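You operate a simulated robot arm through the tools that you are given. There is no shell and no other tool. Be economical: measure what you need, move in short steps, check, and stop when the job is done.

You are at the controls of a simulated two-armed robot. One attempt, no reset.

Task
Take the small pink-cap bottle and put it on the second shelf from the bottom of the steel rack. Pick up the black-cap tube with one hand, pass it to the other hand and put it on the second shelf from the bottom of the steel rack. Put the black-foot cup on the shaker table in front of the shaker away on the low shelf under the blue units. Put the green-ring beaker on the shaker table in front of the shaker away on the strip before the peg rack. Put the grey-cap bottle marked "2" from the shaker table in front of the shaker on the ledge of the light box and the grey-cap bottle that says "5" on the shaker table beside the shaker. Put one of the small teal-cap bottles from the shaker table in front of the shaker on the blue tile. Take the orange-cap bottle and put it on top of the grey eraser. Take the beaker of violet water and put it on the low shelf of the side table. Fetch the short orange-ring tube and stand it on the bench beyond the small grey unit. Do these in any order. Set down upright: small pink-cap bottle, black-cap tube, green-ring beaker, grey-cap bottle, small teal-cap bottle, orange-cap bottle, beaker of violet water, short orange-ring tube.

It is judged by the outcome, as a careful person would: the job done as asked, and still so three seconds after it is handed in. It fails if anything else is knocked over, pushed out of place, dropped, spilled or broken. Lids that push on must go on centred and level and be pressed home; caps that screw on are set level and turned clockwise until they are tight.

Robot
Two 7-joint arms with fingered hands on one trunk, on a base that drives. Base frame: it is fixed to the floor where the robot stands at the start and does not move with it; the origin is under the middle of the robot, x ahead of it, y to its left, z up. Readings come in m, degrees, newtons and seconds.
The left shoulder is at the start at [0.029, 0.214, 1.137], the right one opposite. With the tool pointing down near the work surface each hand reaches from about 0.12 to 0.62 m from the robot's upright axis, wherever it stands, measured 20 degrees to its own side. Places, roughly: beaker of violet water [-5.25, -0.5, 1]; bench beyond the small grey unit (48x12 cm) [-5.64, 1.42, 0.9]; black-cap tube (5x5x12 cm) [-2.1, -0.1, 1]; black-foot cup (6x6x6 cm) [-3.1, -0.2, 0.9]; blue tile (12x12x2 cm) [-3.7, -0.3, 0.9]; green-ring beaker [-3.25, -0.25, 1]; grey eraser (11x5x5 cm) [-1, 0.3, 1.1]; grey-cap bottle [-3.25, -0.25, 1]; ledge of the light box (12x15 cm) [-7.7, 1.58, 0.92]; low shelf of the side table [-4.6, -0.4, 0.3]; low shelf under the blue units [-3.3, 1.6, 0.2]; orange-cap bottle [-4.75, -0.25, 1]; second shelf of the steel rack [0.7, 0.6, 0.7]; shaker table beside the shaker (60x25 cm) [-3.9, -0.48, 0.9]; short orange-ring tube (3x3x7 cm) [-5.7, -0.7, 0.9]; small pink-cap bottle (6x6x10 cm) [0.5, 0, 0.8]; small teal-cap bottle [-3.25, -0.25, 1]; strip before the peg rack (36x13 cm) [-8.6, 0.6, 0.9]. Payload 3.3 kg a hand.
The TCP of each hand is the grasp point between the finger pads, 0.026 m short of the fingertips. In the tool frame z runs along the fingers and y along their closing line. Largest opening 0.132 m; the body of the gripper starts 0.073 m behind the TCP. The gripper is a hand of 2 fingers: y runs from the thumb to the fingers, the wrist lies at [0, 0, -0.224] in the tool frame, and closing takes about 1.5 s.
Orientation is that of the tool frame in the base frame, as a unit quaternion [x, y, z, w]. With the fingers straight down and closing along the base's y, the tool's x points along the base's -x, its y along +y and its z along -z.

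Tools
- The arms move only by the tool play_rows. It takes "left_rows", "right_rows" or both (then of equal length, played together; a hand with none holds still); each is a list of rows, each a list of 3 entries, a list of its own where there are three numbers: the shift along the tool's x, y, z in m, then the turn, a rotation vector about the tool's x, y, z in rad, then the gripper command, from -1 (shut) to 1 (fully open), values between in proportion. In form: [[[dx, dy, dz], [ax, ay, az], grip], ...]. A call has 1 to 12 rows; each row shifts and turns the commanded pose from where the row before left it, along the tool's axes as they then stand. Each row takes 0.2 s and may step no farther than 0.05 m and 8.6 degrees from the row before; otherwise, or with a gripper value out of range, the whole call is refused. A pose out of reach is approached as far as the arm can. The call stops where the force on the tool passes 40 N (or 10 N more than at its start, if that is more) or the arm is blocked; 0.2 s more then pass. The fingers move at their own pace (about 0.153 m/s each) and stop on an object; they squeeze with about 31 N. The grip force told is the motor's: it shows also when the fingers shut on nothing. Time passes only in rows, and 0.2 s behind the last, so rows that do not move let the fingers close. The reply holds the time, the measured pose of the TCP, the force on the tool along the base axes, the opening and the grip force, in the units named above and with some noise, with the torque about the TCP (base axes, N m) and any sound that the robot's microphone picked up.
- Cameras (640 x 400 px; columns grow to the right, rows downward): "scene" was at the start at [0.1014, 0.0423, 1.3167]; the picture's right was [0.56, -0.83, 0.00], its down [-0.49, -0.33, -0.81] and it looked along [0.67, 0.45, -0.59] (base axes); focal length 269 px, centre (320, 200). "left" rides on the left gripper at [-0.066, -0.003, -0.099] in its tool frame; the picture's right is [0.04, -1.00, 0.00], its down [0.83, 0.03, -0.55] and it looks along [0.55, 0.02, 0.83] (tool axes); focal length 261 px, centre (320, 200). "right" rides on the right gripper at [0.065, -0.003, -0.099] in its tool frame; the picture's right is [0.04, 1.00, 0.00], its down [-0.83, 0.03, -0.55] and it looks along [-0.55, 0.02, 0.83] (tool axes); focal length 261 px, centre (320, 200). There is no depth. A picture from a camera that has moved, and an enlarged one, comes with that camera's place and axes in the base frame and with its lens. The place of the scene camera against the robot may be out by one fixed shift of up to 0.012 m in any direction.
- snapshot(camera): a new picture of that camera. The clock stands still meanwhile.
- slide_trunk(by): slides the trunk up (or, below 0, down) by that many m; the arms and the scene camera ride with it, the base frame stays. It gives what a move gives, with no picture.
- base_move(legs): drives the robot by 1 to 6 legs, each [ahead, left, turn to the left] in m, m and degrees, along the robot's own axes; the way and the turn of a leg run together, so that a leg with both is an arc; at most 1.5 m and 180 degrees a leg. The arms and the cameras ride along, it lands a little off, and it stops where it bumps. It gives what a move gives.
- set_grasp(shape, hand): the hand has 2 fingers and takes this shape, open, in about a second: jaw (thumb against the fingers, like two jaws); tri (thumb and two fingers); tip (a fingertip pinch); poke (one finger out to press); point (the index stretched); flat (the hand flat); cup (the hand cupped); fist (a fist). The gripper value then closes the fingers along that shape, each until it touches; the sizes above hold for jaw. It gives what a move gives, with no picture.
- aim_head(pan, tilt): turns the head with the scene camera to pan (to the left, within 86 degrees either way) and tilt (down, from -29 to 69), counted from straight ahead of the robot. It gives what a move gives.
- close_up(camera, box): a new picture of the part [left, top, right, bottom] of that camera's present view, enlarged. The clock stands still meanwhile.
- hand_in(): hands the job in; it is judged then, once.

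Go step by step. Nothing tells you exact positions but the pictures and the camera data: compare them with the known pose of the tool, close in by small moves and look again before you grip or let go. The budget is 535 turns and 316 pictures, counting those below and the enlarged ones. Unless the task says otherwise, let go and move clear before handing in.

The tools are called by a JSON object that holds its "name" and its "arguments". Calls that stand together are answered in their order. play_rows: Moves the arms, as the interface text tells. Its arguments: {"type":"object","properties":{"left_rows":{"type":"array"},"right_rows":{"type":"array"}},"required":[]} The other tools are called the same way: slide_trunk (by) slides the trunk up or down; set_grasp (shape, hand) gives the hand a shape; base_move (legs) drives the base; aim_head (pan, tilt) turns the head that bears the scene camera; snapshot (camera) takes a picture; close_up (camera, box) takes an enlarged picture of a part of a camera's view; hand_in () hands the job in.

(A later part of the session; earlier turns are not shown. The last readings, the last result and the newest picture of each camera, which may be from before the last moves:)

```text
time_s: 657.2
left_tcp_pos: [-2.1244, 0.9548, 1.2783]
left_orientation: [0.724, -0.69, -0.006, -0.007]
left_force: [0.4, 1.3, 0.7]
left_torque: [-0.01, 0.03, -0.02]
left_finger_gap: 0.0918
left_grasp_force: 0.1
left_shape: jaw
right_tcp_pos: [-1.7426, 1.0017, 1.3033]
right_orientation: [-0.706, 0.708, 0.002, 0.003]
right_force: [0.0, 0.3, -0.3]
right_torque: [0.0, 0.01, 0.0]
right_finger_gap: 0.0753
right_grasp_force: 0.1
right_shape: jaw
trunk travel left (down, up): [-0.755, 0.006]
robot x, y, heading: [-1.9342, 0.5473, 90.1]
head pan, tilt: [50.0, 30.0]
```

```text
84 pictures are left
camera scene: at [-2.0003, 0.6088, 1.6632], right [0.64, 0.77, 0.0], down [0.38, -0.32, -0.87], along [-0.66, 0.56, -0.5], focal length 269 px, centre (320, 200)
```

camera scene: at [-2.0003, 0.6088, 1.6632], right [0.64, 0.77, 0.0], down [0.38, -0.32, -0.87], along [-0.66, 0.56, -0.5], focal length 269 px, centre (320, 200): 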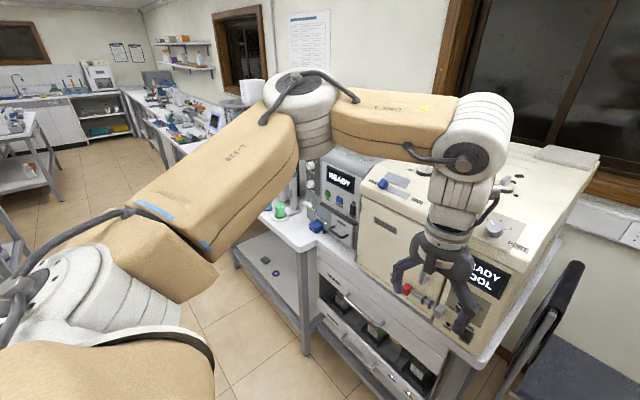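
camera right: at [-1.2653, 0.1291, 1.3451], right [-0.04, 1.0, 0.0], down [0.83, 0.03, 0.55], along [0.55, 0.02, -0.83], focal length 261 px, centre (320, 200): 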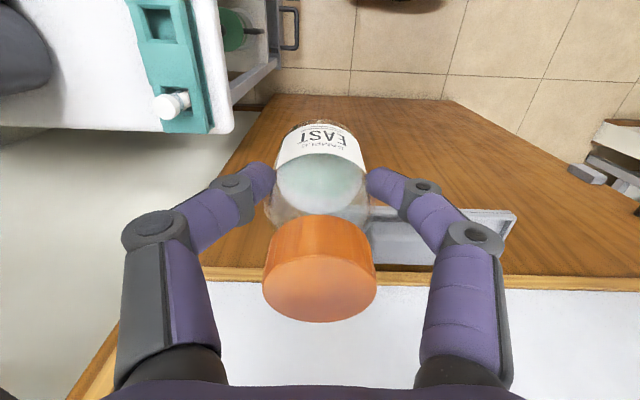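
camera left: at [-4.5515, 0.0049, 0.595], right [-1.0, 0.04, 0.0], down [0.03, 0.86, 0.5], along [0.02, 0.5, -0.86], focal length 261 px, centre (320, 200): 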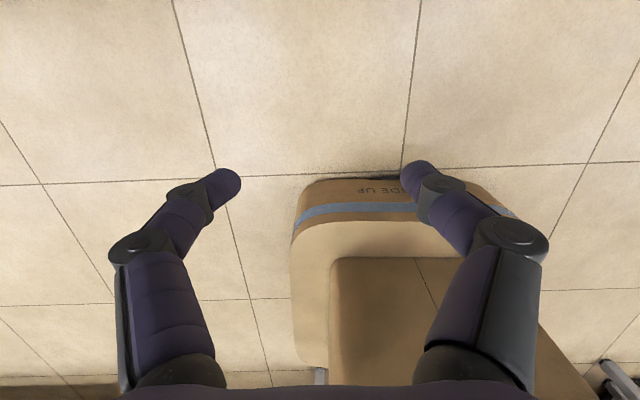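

I see the low, open shelf under the blue units. I turn around and drive to the cup.

{"name": "base_move", "arguments": {"legs": [[0, 0, 90], [1.36, 0, 0], [0, 0, 90]]}}

{"name": "slide_trunk", "arguments": {"by": -0.08}}

{"name": "base_move", "arguments": {"legs": [[0.3, 0, 0]]}}

{"name": "snapshot", "arguments": {"camera": "left"}}

{"name": "aim_head", "arguments": {"pan": 10, "tilt": 45}}

{"name": "snapshot", "arguments": {"camera": "scene"}}

```text
time_s: 671.5
left_tcp_pos: [-3.0938, 0.1638, 1.279]
left_orientation: [0.695, 0.719, -0.008, 0.006]
left_force: [0.2, -0.5, 0.2]
left_torque: [0.0, 0.02, 0.03]
left_finger_gap: 0.0922
left_grasp_force: 0.1
left_shape: jaw
right_tcp_pos: [-3.4754, 0.1208, 1.3033]
right_orientation: [0.713, 0.701, -0.003, 0.002]
right_force: [0.3, 0.6, 0.6]
right_torque: [-0.03, 0.0, -0.02]
right_finger_gap: 0.0753
right_grasp_force: 0.0
right_shape: jaw
trunk travel left (down, up): [-0.755, 0.006]
robot x, y, heading: [-3.2759, 0.572, -90.9]
head pan, tilt: [50.0, 30.0]
```

```text
time_s: 672.7
left_tcp_pos: [-3.0941, 0.1643, 1.1987]
left_orientation: [0.695, 0.719, -0.008, 0.005]
left_force: [-0.3, 0.5, 0.4]
left_torque: [0.02, 0.03, 0.0]
left_finger_gap: 0.0923
left_grasp_force: 0.0
left_shape: jaw
right_tcp_pos: [-3.4741, 0.1223, 1.2232]
right_orientation: [0.714, 0.7, -0.003, 0.003]
right_force: [0.3, -0.7, 0.5]
right_torque: [-0.03, -0.02, 0.02]
right_finger_gap: 0.0752
right_grasp_force: 0.1
right_shape: jaw
trunk travel left (down, up): [-0.675, 0.086]
robot x, y, heading: [-3.2728, 0.5753, -90.8]
head pan, tilt: [50.0, 30.0]
```

```text
time_s: 674.7
left_tcp_pos: [-3.0961, -0.1376, 1.199]
left_orientation: [0.693, 0.72, -0.008, 0.006]
left_force: [0.0, -1.0, 0.7]
left_torque: [0.01, 0.02, -0.02]
left_finger_gap: 0.0921
left_grasp_force: 0.1
left_shape: jaw
right_tcp_pos: [-3.4784, -0.1811, 1.2224]
right_orientation: [0.713, 0.701, -0.003, 0.002]
right_force: [-0.4, -0.5, -0.2]
right_torque: [0.0, 0.03, 0.04]
right_finger_gap: 0.0752
right_grasp_force: 0.1
right_shape: jaw
trunk travel left (down, up): [-0.675, 0.086]
robot x, y, heading: [-3.282, 0.268, -90.6]
head pan, tilt: [50.0, 30.0]
```

```text
83 pictures are left
camera left: at [-3.0967, -0.2012, 1.2985], right [-1.0, 0.0, 0.0], down [0.01, 0.84, 0.54], along [0.0, 0.54, -0.84], focal length 261 px, centre (320, 200)
```

left: 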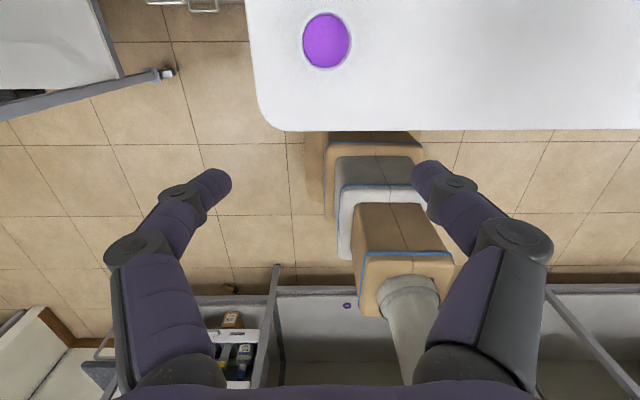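

```text
time_s: 675.8
left_tcp_pos: [-3.0969, -0.1373, 1.1993]
left_orientation: [0.694, 0.72, -0.009, 0.006]
left_force: [-0.2, 1.3, -0.3]
left_torque: [0.0, 0.0, -0.02]
left_finger_gap: 0.092
left_grasp_force: 0.0
left_shape: jaw
right_tcp_pos: [-3.4775, -0.1795, 1.2221]
right_orientation: [0.713, 0.701, -0.002, 0.003]
right_force: [0.6, 1.1, -0.3]
right_torque: [-0.02, 0.0, 0.0]
right_finger_gap: 0.0754
right_grasp_force: 0.1
right_shape: jaw
trunk travel left (down, up): [-0.675, 0.086]
robot x, y, heading: [-3.2812, 0.2757, -90.9]
head pan, tilt: [10.0, 45.0]
```

```text
82 pictures are left
camera scene: at [-3.2626, 0.1752, 1.5605], right [-0.99, -0.16, 0.0], down [-0.11, 0.7, -0.71], along [0.11, -0.7, -0.71], focal length 269 px, centre (320, 200)
```

scene: 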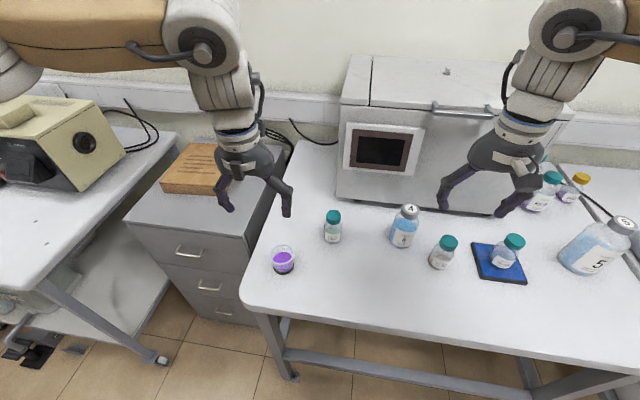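

The cup is at about (-3.106, -0.195). I move the left hand above it.

{"name": "play_rows", "arguments": {"left_rows": [[[-0.028, -0.005, 0.02], [0, 0.015, 0.037], 0.45], [[-0.028, -0.004, 0.03], [0, 0, 0], 0.45], [[0, 0, 0.04], [0, 0, 0], 0.45], [[0, 0, 0.04], [0, 0, 0], 0.45]]}}

{"name": "snapshot", "arguments": {"camera": "left"}}

```text
time_s: 676.8
left_tcp_pos: [-3.1056, -0.1953, 1.0686]
left_orientation: [0.708, 0.707, -0.003, 0.001]
left_force: [-0.5, 0.7, 0.1]
left_torque: [0.0, -0.02, -0.02]
left_finger_gap: 0.0954
left_grasp_force: 0.0
left_shape: jaw
right_tcp_pos: [-3.4786, -0.1809, 1.2229]
right_orientation: [0.714, 0.7, -0.002, 0.002]
right_force: [0.2, 0.5, 0.8]
right_torque: [0.06, 0.0, -0.01]
right_finger_gap: 0.0752
right_grasp_force: 0.1
right_shape: jaw
trunk travel left (down, up): [-0.675, 0.086]
robot x, y, heading: [-3.2827, 0.272, -90.8]
head pan, tilt: [10.0, 45.0]
```

```text
81 pictures are left
camera left: at [-3.1071, -0.2595, 1.1669], right [-1.0, 0.04, 0.0], down [0.04, 0.84, 0.55], along [0.02, 0.55, -0.84], focal length 261 px, centre (320, 200)
```

left: 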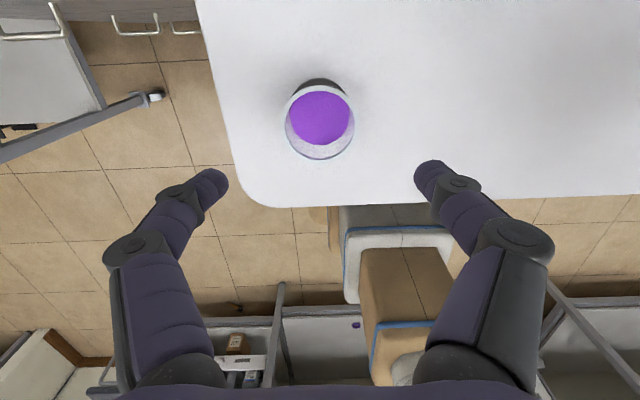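

{"name": "play_rows", "arguments": {"left_rows": [[[-0.003, 0, 0.04], [0, 0, 0], 0.3], [[0, 0, 0.04], [0, 0, 0], 0.3], [[0, 0, 0.035], [0, 0, 0], 0.3], [[0, 0, 0], [0, 0, 0], 0.3]]}}

{"name": "snapshot", "arguments": {"camera": "left"}}

```text
time_s: 677.8
left_tcp_pos: [-3.1028, -0.1968, 0.9553]
left_orientation: [0.708, 0.706, -0.003, 0.0]
left_force: [-0.3, 0.0, -0.5]
left_torque: [0.01, -0.01, -0.02]
left_finger_gap: 0.0863
left_grasp_force: 0.2
left_shape: jaw
right_tcp_pos: [-3.48, -0.1794, 1.2224]
right_orientation: [0.714, 0.7, -0.002, 0.003]
right_force: [0.5, 0.3, -0.3]
right_torque: [0.02, 0.02, 0.01]
right_finger_gap: 0.0752
right_grasp_force: 0.0
right_shape: jaw
trunk travel left (down, up): [-0.675, 0.086]
robot x, y, heading: [-3.2821, 0.2746, -90.7]
head pan, tilt: [10.0, 45.0]
```

```text
80 pictures are left
camera left: at [-3.1064, -0.2616, 1.0536], right [-1.0, 0.04, 0.0], down [0.04, 0.84, 0.55], along [0.02, 0.55, -0.84], focal length 261 px, centre (320, 200)
```

left: 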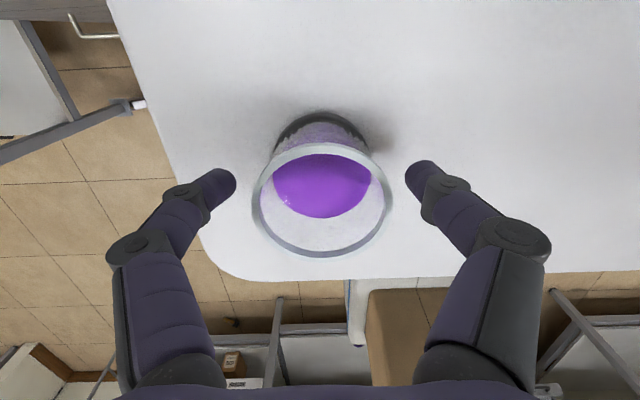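

{"name": "play_rows", "arguments": {"left_rows": [[[-0.008, -0.002, 0.01], [0, 0, 0], 0.2], [[0, 0, 0.01], [0, 0, 0], 0], [[0, 0, 0], [0, 0, 0], -0.3], [[0, 0, 0], [0, 0, 0], -1], [[0, 0, 0], [0, 0, 0], -1], [[0, 0, 0], [0, 0, 0], -1], [[0, 0, -0.01], [0, 0, 0], -1], [[0, 0, -0.015], [0, 0, 0], -1]]}}

{"name": "snapshot", "arguments": {"camera": "left"}}

```text
time_s: 679.6
left_tcp_pos: [-3.1056, -0.2072, 0.9603]
left_orientation: [0.707, 0.707, -0.003, 0.001]
left_force: [0.0, 0.5, -1.7]
left_torque: [-0.04, 0.03, -0.01]
left_finger_gap: 0.0432
left_grasp_force: 30.7
left_shape: jaw
right_tcp_pos: [-3.4785, -0.1795, 1.2235]
right_orientation: [0.713, 0.701, -0.002, 0.004]
right_force: [-0.3, 1.0, -0.2]
right_torque: [0.02, 0.01, -0.01]
right_finger_gap: 0.0755
right_grasp_force: 0.0
right_shape: jaw
trunk travel left (down, up): [-0.675, 0.086]
robot x, y, heading: [-3.2794, 0.2748, -90.9]
head pan, tilt: [10.0, 45.0]
```

```text
79 pictures are left
camera left: at [-3.1084, -0.2714, 1.0591], right [-1.0, 0.04, 0.0], down [0.04, 0.84, 0.55], along [0.02, 0.55, -0.84], focal length 261 px, centre (320, 200)
```

left: 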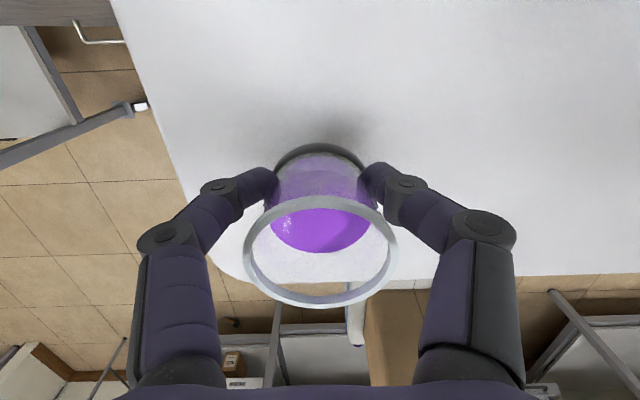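

Held. I lift, back up, turn around, and lower the trunk to look at the low shelf.

{"name": "play_rows", "arguments": {"left_rows": [[[0, 0, -0.025], [0, 0, 0], -1], [[0, 0, -0.03], [0, 0, 0], -1], [[0, 0, -0.03], [0, 0, 0], -1], [[0, 0, -0.03], [0, 0, 0], -1], [[0, 0, -0.02], [0, 0, 0], -1]]}}

{"name": "base_move", "arguments": {"legs": [[-0.3, 0, 0], [0, 0, -179.5], [0, -0.2, 0]]}}

{"name": "slide_trunk", "arguments": {"by": -0.4}}

{"name": "slide_trunk", "arguments": {"by": -0.27}}

{"name": "aim_head", "arguments": {"pan": 10, "tilt": 28}}

{"name": "snapshot", "arguments": {"camera": "scene"}}

```text
time_s: 680.8
left_tcp_pos: [-3.1061, -0.2053, 1.0946]
left_orientation: [0.708, 0.706, -0.003, 0.0]
left_force: [-0.3, -0.2, -1.3]
left_torque: [-0.03, -0.01, -0.03]
left_finger_gap: 0.0431
left_grasp_force: 30.9
left_shape: jaw
right_tcp_pos: [-3.4784, -0.1789, 1.2232]
right_orientation: [0.713, 0.701, -0.002, 0.002]
right_force: [0.0, 0.5, -0.1]
right_torque: [-0.02, 0.02, 0.03]
right_finger_gap: 0.0755
right_grasp_force: 0.0
right_shape: jaw
trunk travel left (down, up): [-0.675, 0.086]
robot x, y, heading: [-3.2812, 0.2714, -91.0]
head pan, tilt: [10.0, 45.0]
```

```text
time_s: 691.5
left_tcp_pos: [-3.2257, 1.0527, 1.0937]
left_orientation: [-0.692, 0.722, 0.001, 0.003]
left_force: [0.0, 0.5, -1.1]
left_torque: [0.01, 0.0, -0.01]
left_finger_gap: 0.0423
left_grasp_force: 31.3
left_shape: jaw
right_tcp_pos: [-2.8528, 1.0124, 1.2218]
right_orientation: [-0.686, 0.727, 0.003, 0.002]
right_force: [0.8, -0.1, -0.1]
right_torque: [-0.02, 0.02, -0.02]
right_finger_gap: 0.075
right_grasp_force: 0.0
right_shape: jaw
trunk travel left (down, up): [-0.675, 0.086]
robot x, y, heading: [-3.0719, 0.5691, 87.0]
head pan, tilt: [10.0, 45.0]
```

```text
time_s: 694.1
left_tcp_pos: [-3.2222, 1.0559, 0.8004]
left_orientation: [-0.692, 0.721, 0.005, 0.012]
left_force: [-1.1, -7.6, 17.5]
left_torque: [2.01, -0.12, -0.01]
left_finger_gap: 0.042
left_grasp_force: 31.1
left_shape: jaw
right_tcp_pos: [-2.8568, 1.0108, 0.9211]
right_orientation: [-0.687, 0.727, 0.002, 0.0]
right_force: [0.3, 0.9, 0.0]
right_torque: [-0.02, -0.01, 0.01]
right_finger_gap: 0.0753
right_grasp_force: 0.1
right_shape: jaw
trunk travel left (down, up): [-0.376, 0.385]
robot x, y, heading: [-3.068, 0.5677, 86.7]
head pan, tilt: [10.0, 45.0]
stopped: the force on the tool passed its limit at 67 N (the readings are from after the stop); the commanded pose is now the measured one
```

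```text
time_s: 694.5
left_tcp_pos: [-3.2226, 1.0597, 0.7998]
left_orientation: [-0.693, 0.72, 0.007, 0.017]
left_force: [0.5, -3.3, 14.6]
left_torque: [1.43, -0.09, -0.07]
left_finger_gap: 0.0421
left_grasp_force: 30.8
left_shape: jaw
right_tcp_pos: [-2.8549, 1.0108, 0.9171]
right_orientation: [-0.687, 0.727, 0.001, 0.0]
right_force: [0.2, -0.4, -0.2]
right_torque: [0.03, 0.02, -0.01]
right_finger_gap: 0.0753
right_grasp_force: 0.0
right_shape: jaw
trunk travel left (down, up): [-0.371, 0.39]
robot x, y, heading: [-3.072, 0.5684, 86.7]
head pan, tilt: [10.0, 45.0]
stopped: the force on the tool passed its limit at 48 N (the readings are from after the stop); the commanded pose is now the measured one
```

```text
time_s: 695.3
left_tcp_pos: [-3.2232, 1.0593, 0.8]
left_orientation: [-0.694, 0.72, 0.008, 0.016]
left_force: [-0.4, 4.1, 23.9]
left_torque: [1.41, -0.11, -0.02]
left_finger_gap: 0.0422
left_grasp_force: 31.1
left_shape: jaw
right_tcp_pos: [-2.8538, 1.0102, 0.9174]
right_orientation: [-0.686, 0.727, 0.002, 0.0]
right_force: [-0.3, -0.3, 0.3]
right_torque: [0.01, -0.01, 0.01]
right_finger_gap: 0.0751
right_grasp_force: 0.1
right_shape: jaw
trunk travel left (down, up): [-0.371, 0.39]
robot x, y, heading: [-3.0679, 0.5673, 86.8]
head pan, tilt: [10.0, 28.0]
```

```text
78 pictures are left
camera scene: at [-3.0757, 0.6811, 1.2819], right [0.99, 0.12, 0.0], down [0.06, -0.47, -0.88], along [-0.11, 0.88, -0.47], focal length 269 px, centre (320, 200)
```

scene: 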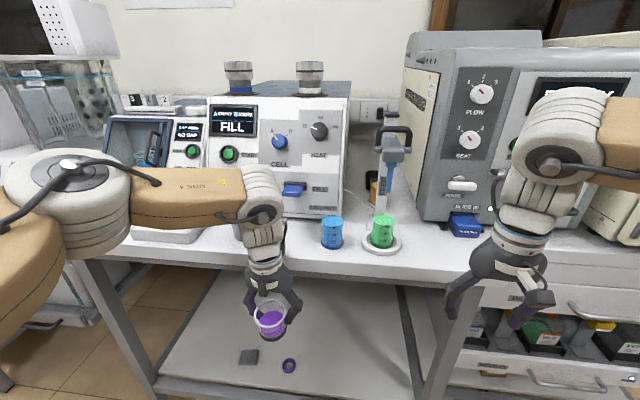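

The hand's camera touched the bench edge (y≈1.13). I back off 0.3 m and then lower the trunk.

{"name": "slide_trunk", "arguments": {"by": 0.02}}

{"name": "base_move", "arguments": {"legs": [[-0.3, 0, 3]]}}

{"name": "slide_trunk", "arguments": {"by": -0.385}}

{"name": "aim_head", "arguments": {"pan": 10, "tilt": 25}}

{"name": "snapshot", "arguments": {"camera": "scene"}}

```text
time_s: 696.0
left_tcp_pos: [-3.2237, 1.0589, 0.8186]
left_orientation: [-0.694, 0.72, 0.005, 0.012]
left_force: [0.0, -0.1, -0.9]
left_torque: [-0.02, -0.01, 0.04]
left_finger_gap: 0.042
left_grasp_force: 31.2
left_shape: jaw
right_tcp_pos: [-2.8562, 1.0133, 0.9367]
right_orientation: [-0.687, 0.727, 0.001, 0.0]
right_force: [0.1, 0.3, -0.6]
right_torque: [0.02, 0.03, -0.02]
right_finger_gap: 0.0753
right_grasp_force: 0.0
right_shape: jaw
trunk travel left (down, up): [-0.391, 0.37]
robot x, y, heading: [-3.0688, 0.5678, 86.7]
head pan, tilt: [10.0, 28.0]
```

```text
time_s: 698.1
left_tcp_pos: [-3.2576, 0.7456, 0.8201]
left_orientation: [0.712, -0.702, -0.007, -0.014]
left_force: [-0.1, 0.2, -1.7]
left_torque: [0.04, -0.01, 0.01]
left_finger_gap: 0.0419
left_grasp_force: 31.2
left_shape: jaw
right_tcp_pos: [-2.8866, 0.7162, 0.9378]
right_orientation: [-0.704, 0.71, 0.002, 0.001]
right_force: [-0.1, 0.5, 0.5]
right_torque: [0.01, -0.05, 0.03]
right_finger_gap: 0.0753
right_grasp_force: 0.1
right_shape: jaw
trunk travel left (down, up): [-0.391, 0.37]
robot x, y, heading: [-3.0788, 0.2631, 89.6]
head pan, tilt: [10.0, 28.0]
```

```text
time_s: 701.8
left_tcp_pos: [-3.2575, 0.7472, 0.4336]
left_orientation: [0.711, -0.703, -0.007, -0.014]
left_force: [0.5, -0.4, -0.9]
left_torque: [0.04, 0.01, 0.0]
left_finger_gap: 0.0418
left_grasp_force: 31.0
left_shape: jaw
right_tcp_pos: [-2.8867, 0.7151, 0.5518]
right_orientation: [-0.704, 0.71, 0.002, 0.001]
right_force: [-0.1, -0.2, -0.6]
right_torque: [-0.04, -0.02, -0.01]
right_finger_gap: 0.0753
right_grasp_force: 0.0
right_shape: jaw
trunk travel left (down, up): [-0.006, 0.755]
robot x, y, heading: [-3.0761, 0.2659, 90.0]
head pan, tilt: [10.0, 28.0]
```

```text
time_s: 702.4
left_tcp_pos: [-3.2569, 0.7457, 0.4334]
left_orientation: [0.711, -0.703, -0.007, -0.014]
left_force: [-0.1, -0.4, -1.3]
left_torque: [0.01, 0.06, -0.01]
left_finger_gap: 0.042
left_grasp_force: 31.0
left_shape: jaw
right_tcp_pos: [-2.8848, 0.7168, 0.5517]
right_orientation: [-0.704, 0.711, 0.001, 0.0]
right_force: [0.0, -0.4, 0.4]
right_torque: [0.04, -0.02, 0.02]
right_finger_gap: 0.0754
right_grasp_force: 0.1
right_shape: jaw
trunk travel left (down, up): [-0.006, 0.755]
robot x, y, heading: [-3.0826, 0.2635, 89.8]
head pan, tilt: [10.0, 25.0]
```

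```text
77 pictures are left
camera scene: at [-3.0908, 0.488, 0.9083], right [0.99, 0.17, 0.0], down [0.07, -0.42, -0.91], along [-0.15, 0.89, -0.42], focal length 269 px, centre (320, 200)
```

scene: 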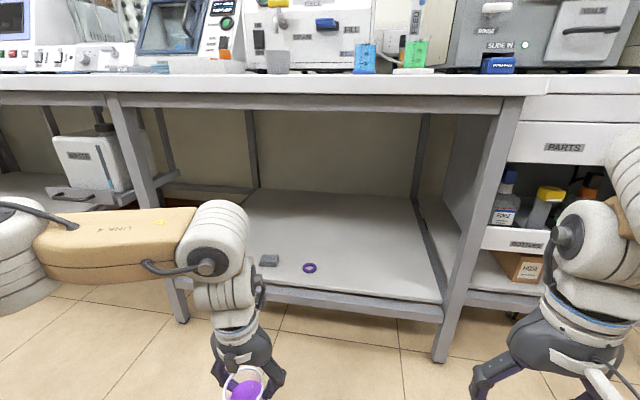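

The low shelf (z≈0.26) is mostly free; I aim for about (-3.11, 1.25). I retract the right hand, lower the cup and align.

{"name": "play_rows", "arguments": {"left_rows": [[[0, 0, 0.02], [0.025, 0, 0], -1], [[0, 0, 0.025], [0, 0, 0], -1], [[0, 0, 0.025], [0, 0, 0], -1], [[0, 0, 0], [0, 0, 0], -1], [[0, 0, 0], [0, 0, 0], -1]], "right_rows": [[[0.04, 0, -0.02], [0, 0, 0], 0], [[0.04, 0, -0.02], [0, 0, 0], 0], [[0.04, 0, 0], [0, 0, 0], 0], [[0.04, 0, 0], [0, 0, 0], 0], [[0.03, 0, 0], [0, 0, 0], 0]]}}

{"name": "base_move", "arguments": {"legs": [[0.3, -0.15, 0]]}}

{"name": "snapshot", "arguments": {"camera": "scene"}}

```text
time_s: 703.6
left_tcp_pos: [-3.2554, 0.7489, 0.3653]
left_orientation: [0.712, -0.702, 0.002, -0.024]
left_force: [0.3, 0.0, -1.6]
left_torque: [-0.01, 0.0, -0.02]
left_finger_gap: 0.0415
left_grasp_force: 30.9
left_shape: jaw
right_tcp_pos: [-2.8925, 0.555, 0.5952]
right_orientation: [0.708, -0.706, 0.002, -0.004]
right_force: [-0.1, 0.0, 0.2]
right_torque: [-0.02, 0.02, 0.0]
right_finger_gap: 0.0663
right_grasp_force: 0.0
right_shape: jaw
right hand out of reach, approached as far as the arm can: row 4, 5
trunk travel left (down, up): [-0.006, 0.755]
robot x, y, heading: [-3.0773, 0.2623, 89.7]
head pan, tilt: [10.0, 25.0]
```

```text
time_s: 705.8
left_tcp_pos: [-3.107, 1.0456, 0.3643]
left_orientation: [0.711, -0.702, 0.002, -0.024]
left_force: [0.4, -0.1, -1.9]
left_torque: [0.05, 0.02, 0.02]
left_finger_gap: 0.0418
left_grasp_force: 31.2
left_shape: jaw
right_tcp_pos: [-2.7444, 0.8515, 0.5946]
right_orientation: [0.709, -0.705, 0.003, -0.003]
right_force: [0.7, 0.2, 1.0]
right_torque: [0.0, 0.01, 0.01]
right_finger_gap: 0.0664
right_grasp_force: 0.1
right_shape: jaw
trunk travel left (down, up): [-0.006, 0.755]
robot x, y, heading: [-2.9312, 0.559, 89.9]
head pan, tilt: [10.0, 25.0]
```

```text
76 pictures are left
camera scene: at [-2.942, 0.7845, 0.9083], right [0.99, 0.17, 0.0], down [0.07, -0.42, -0.91], along [-0.16, 0.89, -0.42], focal length 269 px, centre (320, 200)
```

scene: 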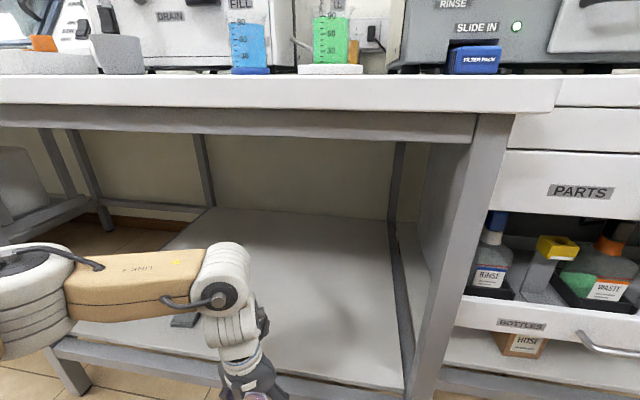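

{"name": "play_rows", "arguments": {"left_rows": [[[0, 0, 0], [-0.036, 0.031, 0], -1], [[0, 0, 0], [0, 0, 0], -1]]}}

{"name": "base_move", "arguments": {"legs": [[0.2, 0, 0]]}}

{"name": "snapshot", "arguments": {"camera": "left"}}

```text
time_s: 706.4
left_tcp_pos: [-3.1067, 1.0453, 0.3653]
left_orientation: [0.712, -0.702, 0.001, 0.0]
left_force: [0.4, -0.4, 0.0]
left_torque: [0.06, 0.01, 0.03]
left_finger_gap: 0.0418
left_grasp_force: 31.2
left_shape: jaw
right_tcp_pos: [-2.7453, 0.8521, 0.5942]
right_orientation: [0.709, -0.705, 0.003, -0.003]
right_force: [-0.7, 0.7, 0.0]
right_torque: [0.0, 0.01, -0.01]
right_finger_gap: 0.0661
right_grasp_force: 0.0
right_shape: jaw
trunk travel left (down, up): [-0.006, 0.755]
robot x, y, heading: [-2.9315, 0.5605, 89.9]
head pan, tilt: [10.0, 25.0]
```

```text
time_s: 708.0
left_tcp_pos: [-3.1048, 1.2453, 0.3639]
left_orientation: [0.711, -0.703, 0.001, 0.001]
left_force: [0.1, -0.3, -0.7]
left_torque: [0.02, 0.0, -0.01]
left_finger_gap: 0.0418
left_grasp_force: 31.0
left_shape: jaw
right_tcp_pos: [-2.7422, 1.0508, 0.5951]
right_orientation: [0.708, -0.707, 0.003, -0.003]
right_force: [-0.3, 0.0, 0.4]
right_torque: [0.02, -0.03, 0.01]
right_finger_gap: 0.0662
right_grasp_force: 0.0
right_shape: jaw
trunk travel left (down, up): [-0.006, 0.755]
robot x, y, heading: [-2.9309, 0.7593, 89.9]
head pan, tilt: [10.0, 25.0]
```

```text
75 pictures are left
camera left: at [-3.1027, 1.3111, 0.4628], right [1.0, -0.03, 0.0], down [-0.02, -0.83, 0.55], along [-0.02, -0.55, -0.83], focal length 261 px, centre (320, 200)
```

left: 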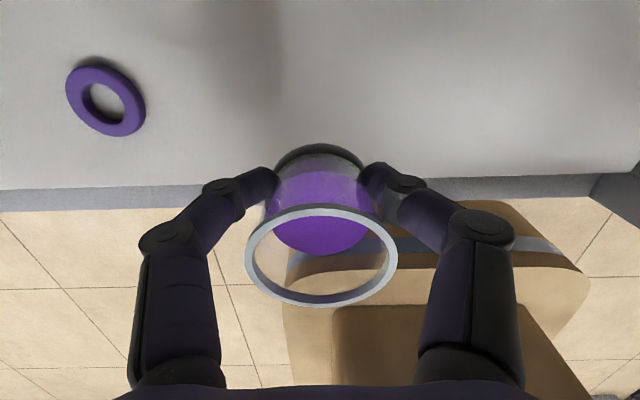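

The cup is over the shelf with margin. I lower to contact.

{"name": "play_rows", "arguments": {"left_rows": [[[0, 0, 0.02], [0, 0, 0], -1], [[0, 0, 0.02], [0, 0, 0], -1], [[0, 0, 0.01], [0, 0, 0], -1], [[0, 0, 0.006], [0, 0, 0], -1], [[0, 0, 0], [0, 0, 0], -1]]}}

```text
time_s: 709.2
left_tcp_pos: [-3.1037, 1.2458, 0.3091]
left_orientation: [0.711, -0.704, 0.001, 0.001]
left_force: [0.0, 0.4, -1.0]
left_torque: [0.03, -0.03, 0.0]
left_finger_gap: 0.0418
left_grasp_force: 30.9
left_shape: jaw
right_tcp_pos: [-2.7436, 1.0516, 0.5946]
right_orientation: [0.708, -0.706, 0.002, -0.004]
right_force: [0.0, 0.2, -0.3]
right_torque: [-0.01, -0.04, 0.0]
right_finger_gap: 0.0664
right_grasp_force: 0.0
right_shape: jaw
trunk travel left (down, up): [-0.006, 0.755]
robot x, y, heading: [-2.9263, 0.7586, 89.9]
head pan, tilt: [10.0, 25.0]
```

{"name": "play_rows", "arguments": {"left_rows": [[[0, 0, 0.008], [0, 0, 0], -1], [[0, 0, 0.006], [0, 0, 0], -1], [[0, 0, 0.005], [0, 0, 0], -1], [[0, 0, 0.005], [0, 0, 0], -1], [[0, 0, 0.005], [0, 0, 0], -1]]}}

```text
time_s: 710.4
left_tcp_pos: [-3.1033, 1.2461, 0.2811]
left_orientation: [0.71, -0.704, 0.001, -0.001]
left_force: [-0.8, -4.8, 26.7]
left_torque: [-0.14, 0.03, 0.03]
left_finger_gap: 0.0429
left_grasp_force: 30.8
left_shape: jaw
right_tcp_pos: [-2.7435, 1.0504, 0.5966]
right_orientation: [0.708, -0.706, 0.001, -0.005]
right_force: [1.0, 0.7, -0.8]
right_torque: [0.03, 0.02, -0.01]
right_finger_gap: 0.0663
right_grasp_force: 0.0
right_shape: jaw
trunk travel left (down, up): [-0.006, 0.755]
robot x, y, heading: [-2.9326, 0.7581, 89.8]
head pan, tilt: [10.0, 25.0]
```

Contact. I ease off, open, rise and back out.

{"name": "play_rows", "arguments": {"left_rows": [[[0, 0, -0.003], [0, 0, 0], -1], [[0, 0, 0], [0, 0, 0], -0.2], [[0, 0, 0], [0, 0, 0], 0], [[0, 0, 0], [0, 0, 0], 0.15], [[0, 0, -0.02], [0, 0, 0], 0.15], [[0, 0, -0.03], [0, 0, 0], 0.15], [[0, 0, -0.03], [0, 0, 0], 0.15]]}}

{"name": "base_move", "arguments": {"legs": [[-0.35, 0, 0]]}}

{"name": "snapshot", "arguments": {"camera": "scene"}}

```text
time_s: 712.0
left_tcp_pos: [-3.1057, 1.2457, 0.361]
left_orientation: [0.711, -0.704, 0.001, 0.0]
left_force: [0.9, 1.1, 0.5]
left_torque: [0.02, 0.0, -0.02]
left_finger_gap: 0.0754
left_grasp_force: 0.1
left_shape: jaw
right_tcp_pos: [-2.7445, 1.0512, 0.5949]
right_orientation: [0.708, -0.707, 0.002, -0.004]
right_force: [-0.5, 0.1, -0.5]
right_torque: [0.01, -0.04, -0.01]
right_finger_gap: 0.0663
right_grasp_force: 0.0
right_shape: jaw
trunk travel left (down, up): [-0.006, 0.755]
robot x, y, heading: [-2.93, 0.7576, 89.5]
head pan, tilt: [10.0, 25.0]
```

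```text
time_s: 714.3
left_tcp_pos: [-3.1058, 0.8953, 0.3607]
left_orientation: [0.711, -0.703, 0.001, 0.0]
left_force: [0.5, 0.1, 1.0]
left_torque: [-0.01, -0.01, 0.0]
left_finger_gap: 0.0751
left_grasp_force: 0.0
left_shape: jaw
right_tcp_pos: [-2.7444, 0.6999, 0.5949]
right_orientation: [-0.707, 0.707, -0.002, 0.003]
right_force: [0.7, -0.6, 0.1]
right_torque: [0.04, -0.02, 0.01]
right_finger_gap: 0.0663
right_grasp_force: 0.0
right_shape: jaw
trunk travel left (down, up): [-0.006, 0.755]
robot x, y, heading: [-2.933, 0.4077, 89.6]
head pan, tilt: [10.0, 25.0]
```

```text
74 pictures are left
camera scene: at [-2.9423, 0.6329, 0.9083], right [0.99, 0.17, 0.0], down [0.07, -0.42, -0.91], along [-0.15, 0.89, -0.42], focal length 269 px, centre (320, 200)
```

scene: 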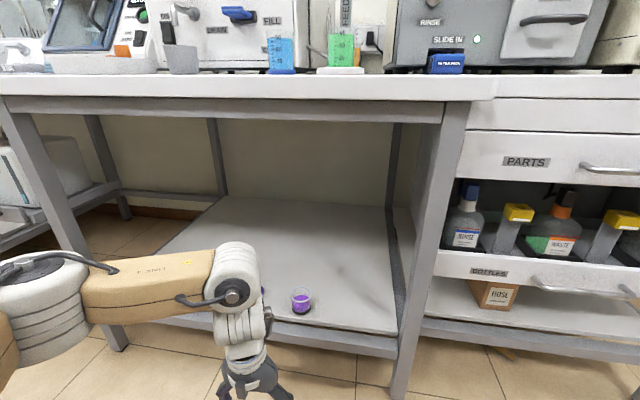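

The cup is on the low shelf. Now back to the black-cap tube: reaching sideways (the shoulder is close to the robot's flank) gives far more reach under the table. I set the robot parallel to the table with its left side toward it.

{"name": "base_move", "arguments": {"legs": [[0, 0, -90], [0.4, 0.1, 0]]}}

{"name": "play_rows", "arguments": {"left_rows": [[[0, 0, -0.03], [-0.137, 0, 0], -1], [[0, 0, -0.03], [-0.137, 0, 0], -1], [[0, 0, -0.02], [-0.137, 0, 0], -1], [[0, 0, 0], [-0.137, 0, 0], -1], [[0, 0, 0], [-0.137, 0, 0], -1], [[0, 0, 0], [-0.137, 0, 0], -1], [[0, 0, 0], [-0.137, 0, 0], -1]]}}

{"name": "play_rows", "arguments": {"left_rows": [[[0, 0, 0], [0, 0, -0.143], -1], [[0, 0, 0], [0, 0, -0.143], -1], [[0, 0, 0], [0, 0, -0.143], -1], [[0, 0, 0], [0, 0, -0.143], -1], [[0, 0, 0], [0, 0, -0.143], -1], [[0, 0, 0], [0, 0, -0.143], -1], [[0, 0, 0], [0, 0, -0.143], -1], [[0, 0, 0], [0, 0, -0.143], -1], [[0, 0, 0], [0, 0, -0.143], -1], [[0, 0, 0], [0, 0, -0.143], -1], [[0, 0, 0], [0, 0, -0.14], -1]]}}

```text
time_s: 720.6
left_tcp_pos: [-2.0441, 0.6639, 0.3611]
left_orientation: [0.003, 1.0, 0.001, -0.001]
left_force: [-0.3, 0.7, -0.1]
left_torque: [-0.01, -0.02, -0.02]
left_finger_gap: 0.0753
left_grasp_force: 0.0
left_shape: jaw
right_tcp_pos: [-2.2433, 0.3048, 0.5944]
right_orientation: [0.007, 1.0, -0.005, 0.0]
right_force: [0.3, 0.3, -0.7]
right_torque: [0.0, 0.0, -0.04]
right_finger_gap: 0.0662
right_grasp_force: 0.1
right_shape: jaw
trunk travel left (down, up): [-0.006, 0.755]
robot x, y, heading: [-2.5353, 0.4977, -1.3]
head pan, tilt: [10.0, 25.0]
```

```text
time_s: 722.0
left_tcp_pos: [-2.0471, 0.7256, 0.4487]
left_orientation: [-0.061, 0.943, 0.326, -0.018]
left_force: [-0.9, 0.3, -0.4]
left_torque: [-0.01, 0.01, 0.0]
left_finger_gap: 0.0
left_grasp_force: 31.4
left_shape: jaw
left hand out of reach, approached as far as the arm can: row 5, 6
right_tcp_pos: [-2.2443, 0.3048, 0.5951]
right_orientation: [0.006, 1.0, -0.005, 0.001]
right_force: [0.2, 1.2, 0.1]
right_torque: [0.01, 0.0, 0.03]
right_finger_gap: 0.0666
right_grasp_force: 0.0
right_shape: jaw
trunk travel left (down, up): [-0.006, 0.755]
robot x, y, heading: [-2.5325, 0.4966, -1.1]
head pan, tilt: [10.0, 25.0]
stopped in row 6 (left hand): the arm was blocked; the commanded pose is now the measured one
```

```text
time_s: 724.4
left_tcp_pos: [-2.0467, 0.7251, 0.4485]
left_orientation: [0.711, -0.623, -0.243, -0.218]
left_force: [-0.1, 0.0, -0.3]
left_torque: [0.0, -0.01, 0.02]
left_finger_gap: 0.0
left_grasp_force: 31.1
left_shape: jaw
right_tcp_pos: [-2.2448, 0.3054, 0.5949]
right_orientation: [0.007, 1.0, -0.004, 0.001]
right_force: [-0.1, 0.4, 0.1]
right_torque: [0.02, 0.0, 0.02]
right_finger_gap: 0.0662
right_grasp_force: 0.1
right_shape: jaw
trunk travel left (down, up): [-0.006, 0.755]
robot x, y, heading: [-2.5336, 0.496, -1.2]
head pan, tilt: [10.0, 25.0]
```

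{"name": "play_rows", "arguments": {"left_rows": [[[-0.0102, 0.0246, 0.0331], [0, 0, 0], -1], [[-0.0102, 0.0246, 0.0331], [0, 0, 0], -1], [[-0.0102, 0.0246, 0.0331], [0, 0, 0], -1], [[-0.0102, 0.0246, 0.0331], [0, 0, 0], -1], [[-0.0102, 0.0246, 0.0331], [0, 0, 0], -1], [[-0.0102, 0.0246, 0.0331], [0, 0, 0], -1], [[-0.0102, 0.0246, 0.0331], [0, 0, 0], -1], [[-0.0102, 0.0246, 0.0331], [0, 0, 0], -1]]}}

{"name": "aim_head", "arguments": {"pan": 70, "tilt": 35}}

{"name": "snapshot", "arguments": {"camera": "scene"}}

```text
time_s: 726.1
left_tcp_pos: [-2.2716, 0.9261, 0.2906]
left_orientation: [0.708, -0.626, -0.243, -0.219]
left_force: [0.0, 0.2, -0.4]
left_torque: [0.02, 0.01, -0.02]
left_finger_gap: 0.0
left_grasp_force: 31.3
left_shape: jaw
right_tcp_pos: [-2.2438, 0.3054, 0.5952]
right_orientation: [0.006, 1.0, -0.004, 0.0]
right_force: [-0.1, 0.0, 0.3]
right_torque: [0.0, 0.03, -0.01]
right_finger_gap: 0.0665
right_grasp_force: 0.0
right_shape: jaw
trunk travel left (down, up): [-0.006, 0.755]
robot x, y, heading: [-2.5338, 0.4977, -1.1]
head pan, tilt: [10.0, 25.0]
```

```text
time_s: 727.5
left_tcp_pos: [-2.2708, 0.9263, 0.2892]
left_orientation: [0.708, -0.626, -0.243, -0.219]
left_force: [0.2, 0.9, -0.5]
left_torque: [0.0, -0.02, -0.02]
left_finger_gap: 0.0
left_grasp_force: 31.1
left_shape: jaw
right_tcp_pos: [-2.2431, 0.3045, 0.5939]
right_orientation: [0.006, 1.0, -0.004, 0.001]
right_force: [-0.4, 0.8, -0.3]
right_torque: [0.03, -0.03, 0.05]
right_finger_gap: 0.0663
right_grasp_force: 0.0
right_shape: jaw
trunk travel left (down, up): [-0.006, 0.755]
robot x, y, heading: [-2.5315, 0.4968, -1.2]
head pan, tilt: [70.0, 35.0]
```

```text
73 pictures are left
camera scene: at [-2.3558, 0.5698, 0.8926], right [0.93, -0.36, 0.0], down [-0.21, -0.53, -0.82], along [0.3, 0.76, -0.57], focal length 269 px, centre (320, 200)
```

scene: 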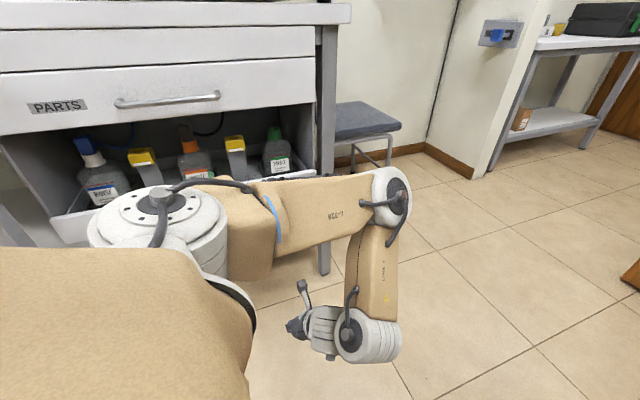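

The sideways low reach works. I flatten the hand a bit more and lower it outward toward the floor.

{"name": "play_rows", "arguments": {"left_rows": [[[0, 0, 0], [0.011, -0.099, -0.007], -1], [[0, 0, 0], [0.011, -0.099, -0.007], -1], [[0, 0, 0], [0.011, -0.099, -0.007], -1], [[0.0129, 0.0167, 0.0311], [0, 0, 0], -1], [[0.0129, 0.0167, 0.0311], [0, 0, 0], -1], [[0.0129, 0.0167, 0.0311], [0, 0, 0], -1], [[0.0129, 0.0167, 0.0311], [0, 0, 0], -1], [[0.0129, 0.0167, 0.0311], [0, 0, 0], -1], [[0.0129, 0.0167, 0.0311], [0, 0, 0], -1]]}}

```text
time_s: 729.5
left_tcp_pos: [-2.3489, 0.9853, 0.0902]
left_orientation: [0.69, -0.598, -0.303, -0.274]
left_force: [-0.3, 0.7, 0.4]
left_torque: [-0.01, 0.0, -0.02]
left_finger_gap: 0.0002
left_grasp_force: 30.8
left_shape: jaw
left hand out of reach, approached as far as the arm can: row 1, 2, 3
right_tcp_pos: [-2.2439, 0.3046, 0.5947]
right_orientation: [0.006, 1.0, -0.004, 0.001]
right_force: [0.9, -1.0, -0.2]
right_torque: [0.02, -0.03, -0.01]
right_finger_gap: 0.0665
right_grasp_force: 0.1
right_shape: jaw
trunk travel left (down, up): [-0.006, 0.755]
robot x, y, heading: [-2.5305, 0.4938, -1.3]
head pan, tilt: [70.0, 35.0]
```

{"name": "play_rows", "arguments": {"left_rows": [[[-0.0047, 0.0267, 0.0345], [0, 0, 0], -1], [[-0.0047, 0.0267, 0.0345], [0, 0, 0], -1], [[0, 0, 0], [0.01, -0.1, -0.007], -1], [[0, 0, 0], [0, 0, 0], -1]]}}

{"name": "base_move", "arguments": {"legs": [[0, 0.18, 1.2]]}}

{"name": "snapshot", "arguments": {"camera": "left"}}

```text
time_s: 730.5
left_tcp_pos: [-2.4104, 1.0342, 0.0504]
left_orientation: [0.674, -0.583, -0.333, -0.308]
left_force: [-0.6, -0.1, 0.0]
left_torque: [-0.03, 0.02, 0.02]
left_finger_gap: 0.0
left_grasp_force: 31.2
left_shape: jaw
right_tcp_pos: [-2.2437, 0.3041, 0.5945]
right_orientation: [0.007, 1.0, -0.005, 0.001]
right_force: [0.3, 0.4, 1.2]
right_torque: [-0.02, 0.05, 0.01]
right_finger_gap: 0.0664
right_grasp_force: 0.0
right_shape: jaw
trunk travel left (down, up): [-0.006, 0.755]
robot x, y, heading: [-2.5327, 0.4965, -1.4]
head pan, tilt: [70.0, 35.0]
```

```text
time_s: 731.9
left_tcp_pos: [-2.4193, 1.2128, 0.0505]
left_orientation: [0.679, -0.576, -0.336, -0.306]
left_force: [-1.1, 0.2, -0.4]
left_torque: [0.01, -0.03, -0.03]
left_finger_gap: 0.0
left_grasp_force: 30.8
left_shape: jaw
right_tcp_pos: [-2.238, 0.4882, 0.5945]
right_orientation: [-0.003, 1.0, -0.004, -0.001]
right_force: [0.1, -0.8, -0.2]
right_torque: [0.0, 0.01, 0.01]
right_finger_gap: 0.0663
right_grasp_force: 0.0
right_shape: jaw
trunk travel left (down, up): [-0.006, 0.755]
robot x, y, heading: [-2.5331, 0.6742, -0.1]
head pan, tilt: [70.0, 35.0]
```

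```text
72 pictures are left
camera left: at [-2.4124, 1.1725, 0.1609], right [0.99, 0.13, -0.01], down [0.12, -0.93, -0.35], along [-0.05, 0.34, -0.94], focal length 261 px, centre (320, 200)
```

left: 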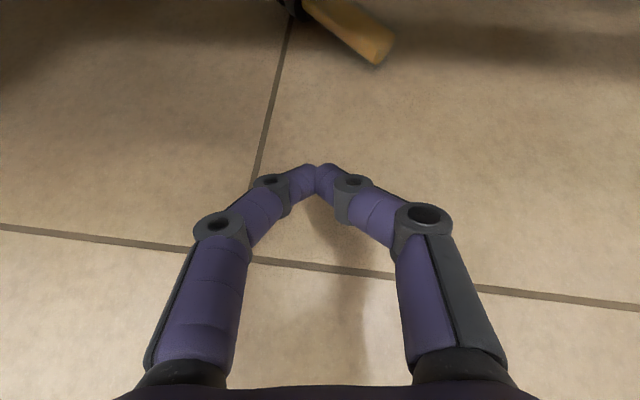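

Superb view: the tube lies right ahead of the fingers. I raise slightly, go over it, and will hook it from behind.

{"name": "play_rows", "arguments": {"left_rows": [[[-0.0105, -0.0148, -0.0104], [0, 0, 0], -1]]}}

{"name": "base_move", "arguments": {"legs": [[0, 0.13, 0]]}}

{"name": "snapshot", "arguments": {"camera": "left"}}

```text
time_s: 732.3
left_tcp_pos: [-2.4042, 1.2135, 0.0656]
left_orientation: [0.68, -0.577, -0.335, -0.305]
left_force: [-0.1, -0.6, -0.2]
left_torque: [0.0, 0.04, -0.03]
left_finger_gap: 0.0001
left_grasp_force: 31.0
left_shape: jaw
right_tcp_pos: [-2.2388, 0.4888, 0.5942]
right_orientation: [-0.004, 1.0, -0.005, 0.002]
right_force: [0.3, -0.1, 0.8]
right_torque: [0.03, 0.0, -0.01]
right_finger_gap: 0.0663
right_grasp_force: 0.0
right_shape: jaw
trunk travel left (down, up): [-0.006, 0.755]
robot x, y, heading: [-2.5318, 0.6722, 0.1]
head pan, tilt: [70.0, 35.0]
```

```text
time_s: 733.5
left_tcp_pos: [-2.4051, 1.2715, 0.0567]
left_orientation: [0.687, -0.582, -0.323, -0.29]
left_force: [0.5, 0.2, 0.4]
left_torque: [0.0, -0.01, 0.03]
left_finger_gap: 0.0
left_grasp_force: 31.0
left_shape: jaw
right_tcp_pos: [-2.2383, 0.5694, 0.5949]
right_orientation: [-0.005, 1.0, -0.005, 0.001]
right_force: [0.7, -0.3, 0.5]
right_torque: [0.01, -0.01, -0.01]
right_finger_gap: 0.0663
right_grasp_force: 0.0
right_shape: jaw
trunk travel left (down, up): [-0.006, 0.755]
robot x, y, heading: [-2.5322, 0.7558, -0.2]
head pan, tilt: [70.0, 35.0]
stopped in leg 1: the force on the tool passed its limit at 161 N (the readings are from after the stop); the commanded pose is now the measured one
```

```text
71 pictures are left
camera left: at [-2.3998, 1.2353, 0.169], right [0.99, 0.13, -0.01], down [0.12, -0.94, -0.31], along [-0.05, 0.31, -0.95], focal length 261 px, centre (320, 200)
```

left: 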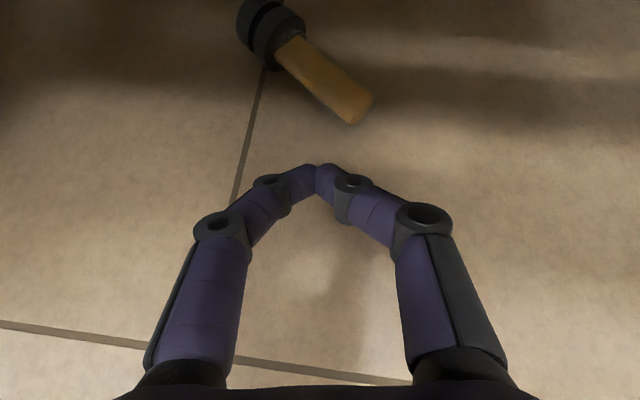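

The hand's camera bumped the shelf lip. I back off 6 cm and roll the hand so the camera is at the side.

{"name": "base_move", "arguments": {"legs": [[0, -0.1, 0]]}}

{"name": "play_rows", "arguments": {"left_rows": [[[0, 0, 0], [0, 0, 0.143], -1], [[0, 0, 0], [0, 0, 0.143], -1], [[0, 0, 0], [0, 0, 0.143], -1], [[0, 0, 0], [0, 0, 0.143], -1], [[0, 0, 0], [0, 0, 0.143], -1], [[0, 0, 0], [0, 0, 0.143], -1], [[0, 0, 0], [0, 0, 0.143], -1], [[0, 0, 0], [0, 0, 0.143], -1], [[0, 0, 0], [0, 0, 0.143], -1], [[0, 0, 0], [0, 0, 0.143], -1], [[0, 0, 0], [0, 0, 0.14], -1]]}}

{"name": "base_move", "arguments": {"legs": [[0, 0.12, 0]]}}

{"name": "snapshot", "arguments": {"camera": "left"}}

```text
time_s: 734.6
left_tcp_pos: [-2.4062, 1.1741, 0.0569]
left_orientation: [0.688, -0.58, -0.325, -0.291]
left_force: [-0.7, 0.6, -0.3]
left_torque: [0.0, 0.05, 0.02]
left_finger_gap: 0.0001
left_grasp_force: 31.0
left_shape: jaw
right_tcp_pos: [-2.238, 0.47, 0.5946]
right_orientation: [-0.006, 1.0, -0.004, 0.001]
right_force: [0.5, -0.1, -0.8]
right_torque: [0.02, 0.0, 0.01]
right_finger_gap: 0.0664
right_grasp_force: 0.0
right_shape: jaw
trunk travel left (down, up): [-0.006, 0.755]
robot x, y, heading: [-2.5331, 0.6552, -0.2]
head pan, tilt: [70.0, 35.0]
```

```text
time_s: 737.0
left_tcp_pos: [-2.4075, 1.1737, 0.0571]
left_orientation: [-0.075, 0.897, 0.434, -0.025]
left_force: [0.4, -0.1, 0.2]
left_torque: [-0.03, 0.01, -0.01]
left_finger_gap: 0.0
left_grasp_force: 31.5
left_shape: jaw
right_tcp_pos: [-2.2378, 0.4718, 0.5941]
right_orientation: [-0.006, 1.0, -0.005, 0.001]
right_force: [-0.7, 0.2, 0.4]
right_torque: [0.02, -0.02, 0.03]
right_finger_gap: 0.0667
right_grasp_force: 0.0
right_shape: jaw
trunk travel left (down, up): [-0.006, 0.755]
robot x, y, heading: [-2.5327, 0.6559, 0.5]
head pan, tilt: [70.0, 35.0]
```

```text
time_s: 738.2
left_tcp_pos: [-2.4082, 1.2938, 0.0571]
left_orientation: [-0.076, 0.897, 0.435, -0.024]
left_force: [-0.3, 0.0, -1.1]
left_torque: [0.02, 0.0, 0.01]
left_finger_gap: 0.0
left_grasp_force: 31.2
left_shape: jaw
right_tcp_pos: [-2.2376, 0.5917, 0.5938]
right_orientation: [-0.005, 1.0, -0.005, 0.0]
right_force: [-1.0, -0.5, 0.5]
right_torque: [-0.01, 0.03, 0.0]
right_finger_gap: 0.0665
right_grasp_force: 0.0
right_shape: jaw
trunk travel left (down, up): [-0.006, 0.755]
robot x, y, heading: [-2.5351, 0.7797, 0.2]
head pan, tilt: [70.0, 35.0]
```

```text
70 pictures are left
camera left: at [-2.3319, 1.226, 0.1171], right [0.08, -0.62, -0.78], down [-0.77, -0.54, 0.35], along [-0.64, 0.57, -0.51], focal length 261 px, centre (320, 200)
```

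left: 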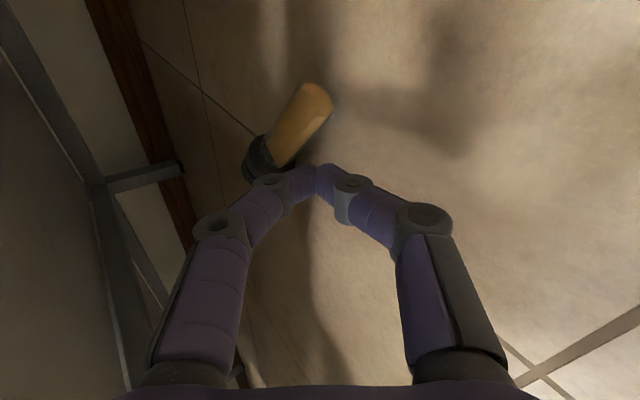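

No contact now. I go 9.5 cm further so the fingertip is beyond the tube.

{"name": "base_move", "arguments": {"legs": [[0, 0.095, 0]]}}

{"name": "snapshot", "arguments": {"camera": "left"}}

```text
time_s: 739.1
left_tcp_pos: [-2.4063, 1.2955, 0.0479]
left_orientation: [-0.072, 0.905, 0.419, -0.025]
left_force: [0.4, -0.1, 0.5]
left_torque: [0.0, -0.02, -0.02]
left_finger_gap: 0.0
left_grasp_force: 31.2
left_shape: jaw
right_tcp_pos: [-2.2372, 0.6164, 0.594]
right_orientation: [-0.005, 1.0, -0.004, 0.001]
right_force: [-0.5, 0.2, -0.2]
right_torque: [0.01, -0.02, 0.0]
right_finger_gap: 0.0665
right_grasp_force: 0.0
right_shape: jaw
trunk travel left (down, up): [-0.006, 0.755]
robot x, y, heading: [-2.5328, 0.803, -0.0]
head pan, tilt: [70.0, 35.0]
stopped in leg 1: the robot was blocked; the commanded pose is now the measured one
```

```text
69 pictures are left
camera left: at [-2.3309, 1.2294, 0.1112], right [0.07, -0.64, -0.76], down [-0.77, -0.52, 0.37], along [-0.64, 0.56, -0.53], focal length 261 px, centre (320, 200)
```

left: 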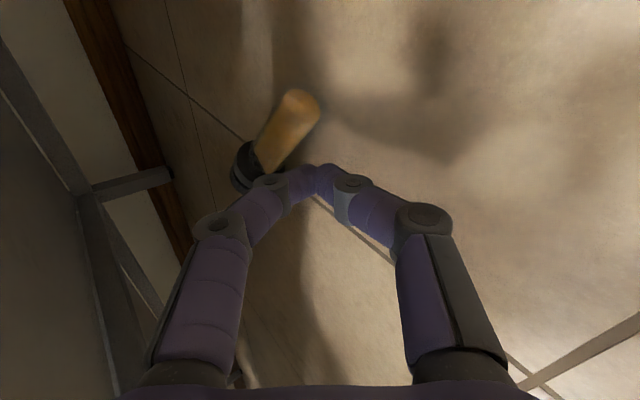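

The palm's wide side now hits the lip. I back off and try rolling the other way (camera underneath, palm flat).

{"name": "base_move", "arguments": {"legs": [[0, -0.1, 0]]}}

{"name": "play_rows", "arguments": {"left_rows": [[[0, 0, -0.015], [0, 0, 0.143], -1], [[0, 0, -0.015], [0, 0, 0.143], -1], [[0, 0, 0], [0, 0, 0.143], -1], [[0, 0, 0], [0, 0, 0.143], -1], [[0, 0, 0], [0, 0, 0.143], -1], [[0, 0, 0], [0, 0, 0.143], -1], [[0, 0, 0], [0, 0, 0.143], -1], [[0, 0, 0], [0, 0, 0.143], -1], [[0, 0, 0], [0, 0, 0.143], -1], [[0, 0, 0], [0, 0, 0.143], -1], [[0, 0, 0], [0, 0, 0.14], -1]]}}

```text
time_s: 740.2
left_tcp_pos: [-2.4061, 1.1968, 0.0495]
left_orientation: [-0.07, 0.905, 0.42, -0.024]
left_force: [-0.4, -0.3, -0.5]
left_torque: [-0.03, -0.01, 0.01]
left_finger_gap: 0.0001
left_grasp_force: 31.2
left_shape: jaw
right_tcp_pos: [-2.2391, 0.5163, 0.5945]
right_orientation: [-0.004, 1.0, -0.004, 0.001]
right_force: [-0.2, -0.1, 0.3]
right_torque: [0.01, -0.01, 0.0]
right_finger_gap: 0.0661
right_grasp_force: 0.1
right_shape: jaw
trunk travel left (down, up): [-0.006, 0.755]
robot x, y, heading: [-2.5323, 0.7003, -0.1]
head pan, tilt: [70.0, 35.0]
```

```text
time_s: 742.6
left_tcp_pos: [-2.4056, 1.1699, 0.08]
left_orientation: [0.589, 0.69, 0.28, -0.314]
left_force: [0.6, 0.9, -0.1]
left_torque: [-0.01, 0.01, 0.0]
left_finger_gap: 0.0
left_grasp_force: 31.2
left_shape: jaw
left hand out of reach, approached as far as the arm can: row 11
right_tcp_pos: [-2.2391, 0.5163, 0.5946]
right_orientation: [-0.005, 1.0, -0.004, 0.001]
right_force: [-0.4, 0.3, 0.0]
right_torque: [-0.02, -0.01, -0.02]
right_finger_gap: 0.0664
right_grasp_force: 0.1
right_shape: jaw
trunk travel left (down, up): [-0.006, 0.755]
robot x, y, heading: [-2.5319, 0.7029, -0.0]
head pan, tilt: [70.0, 35.0]
```

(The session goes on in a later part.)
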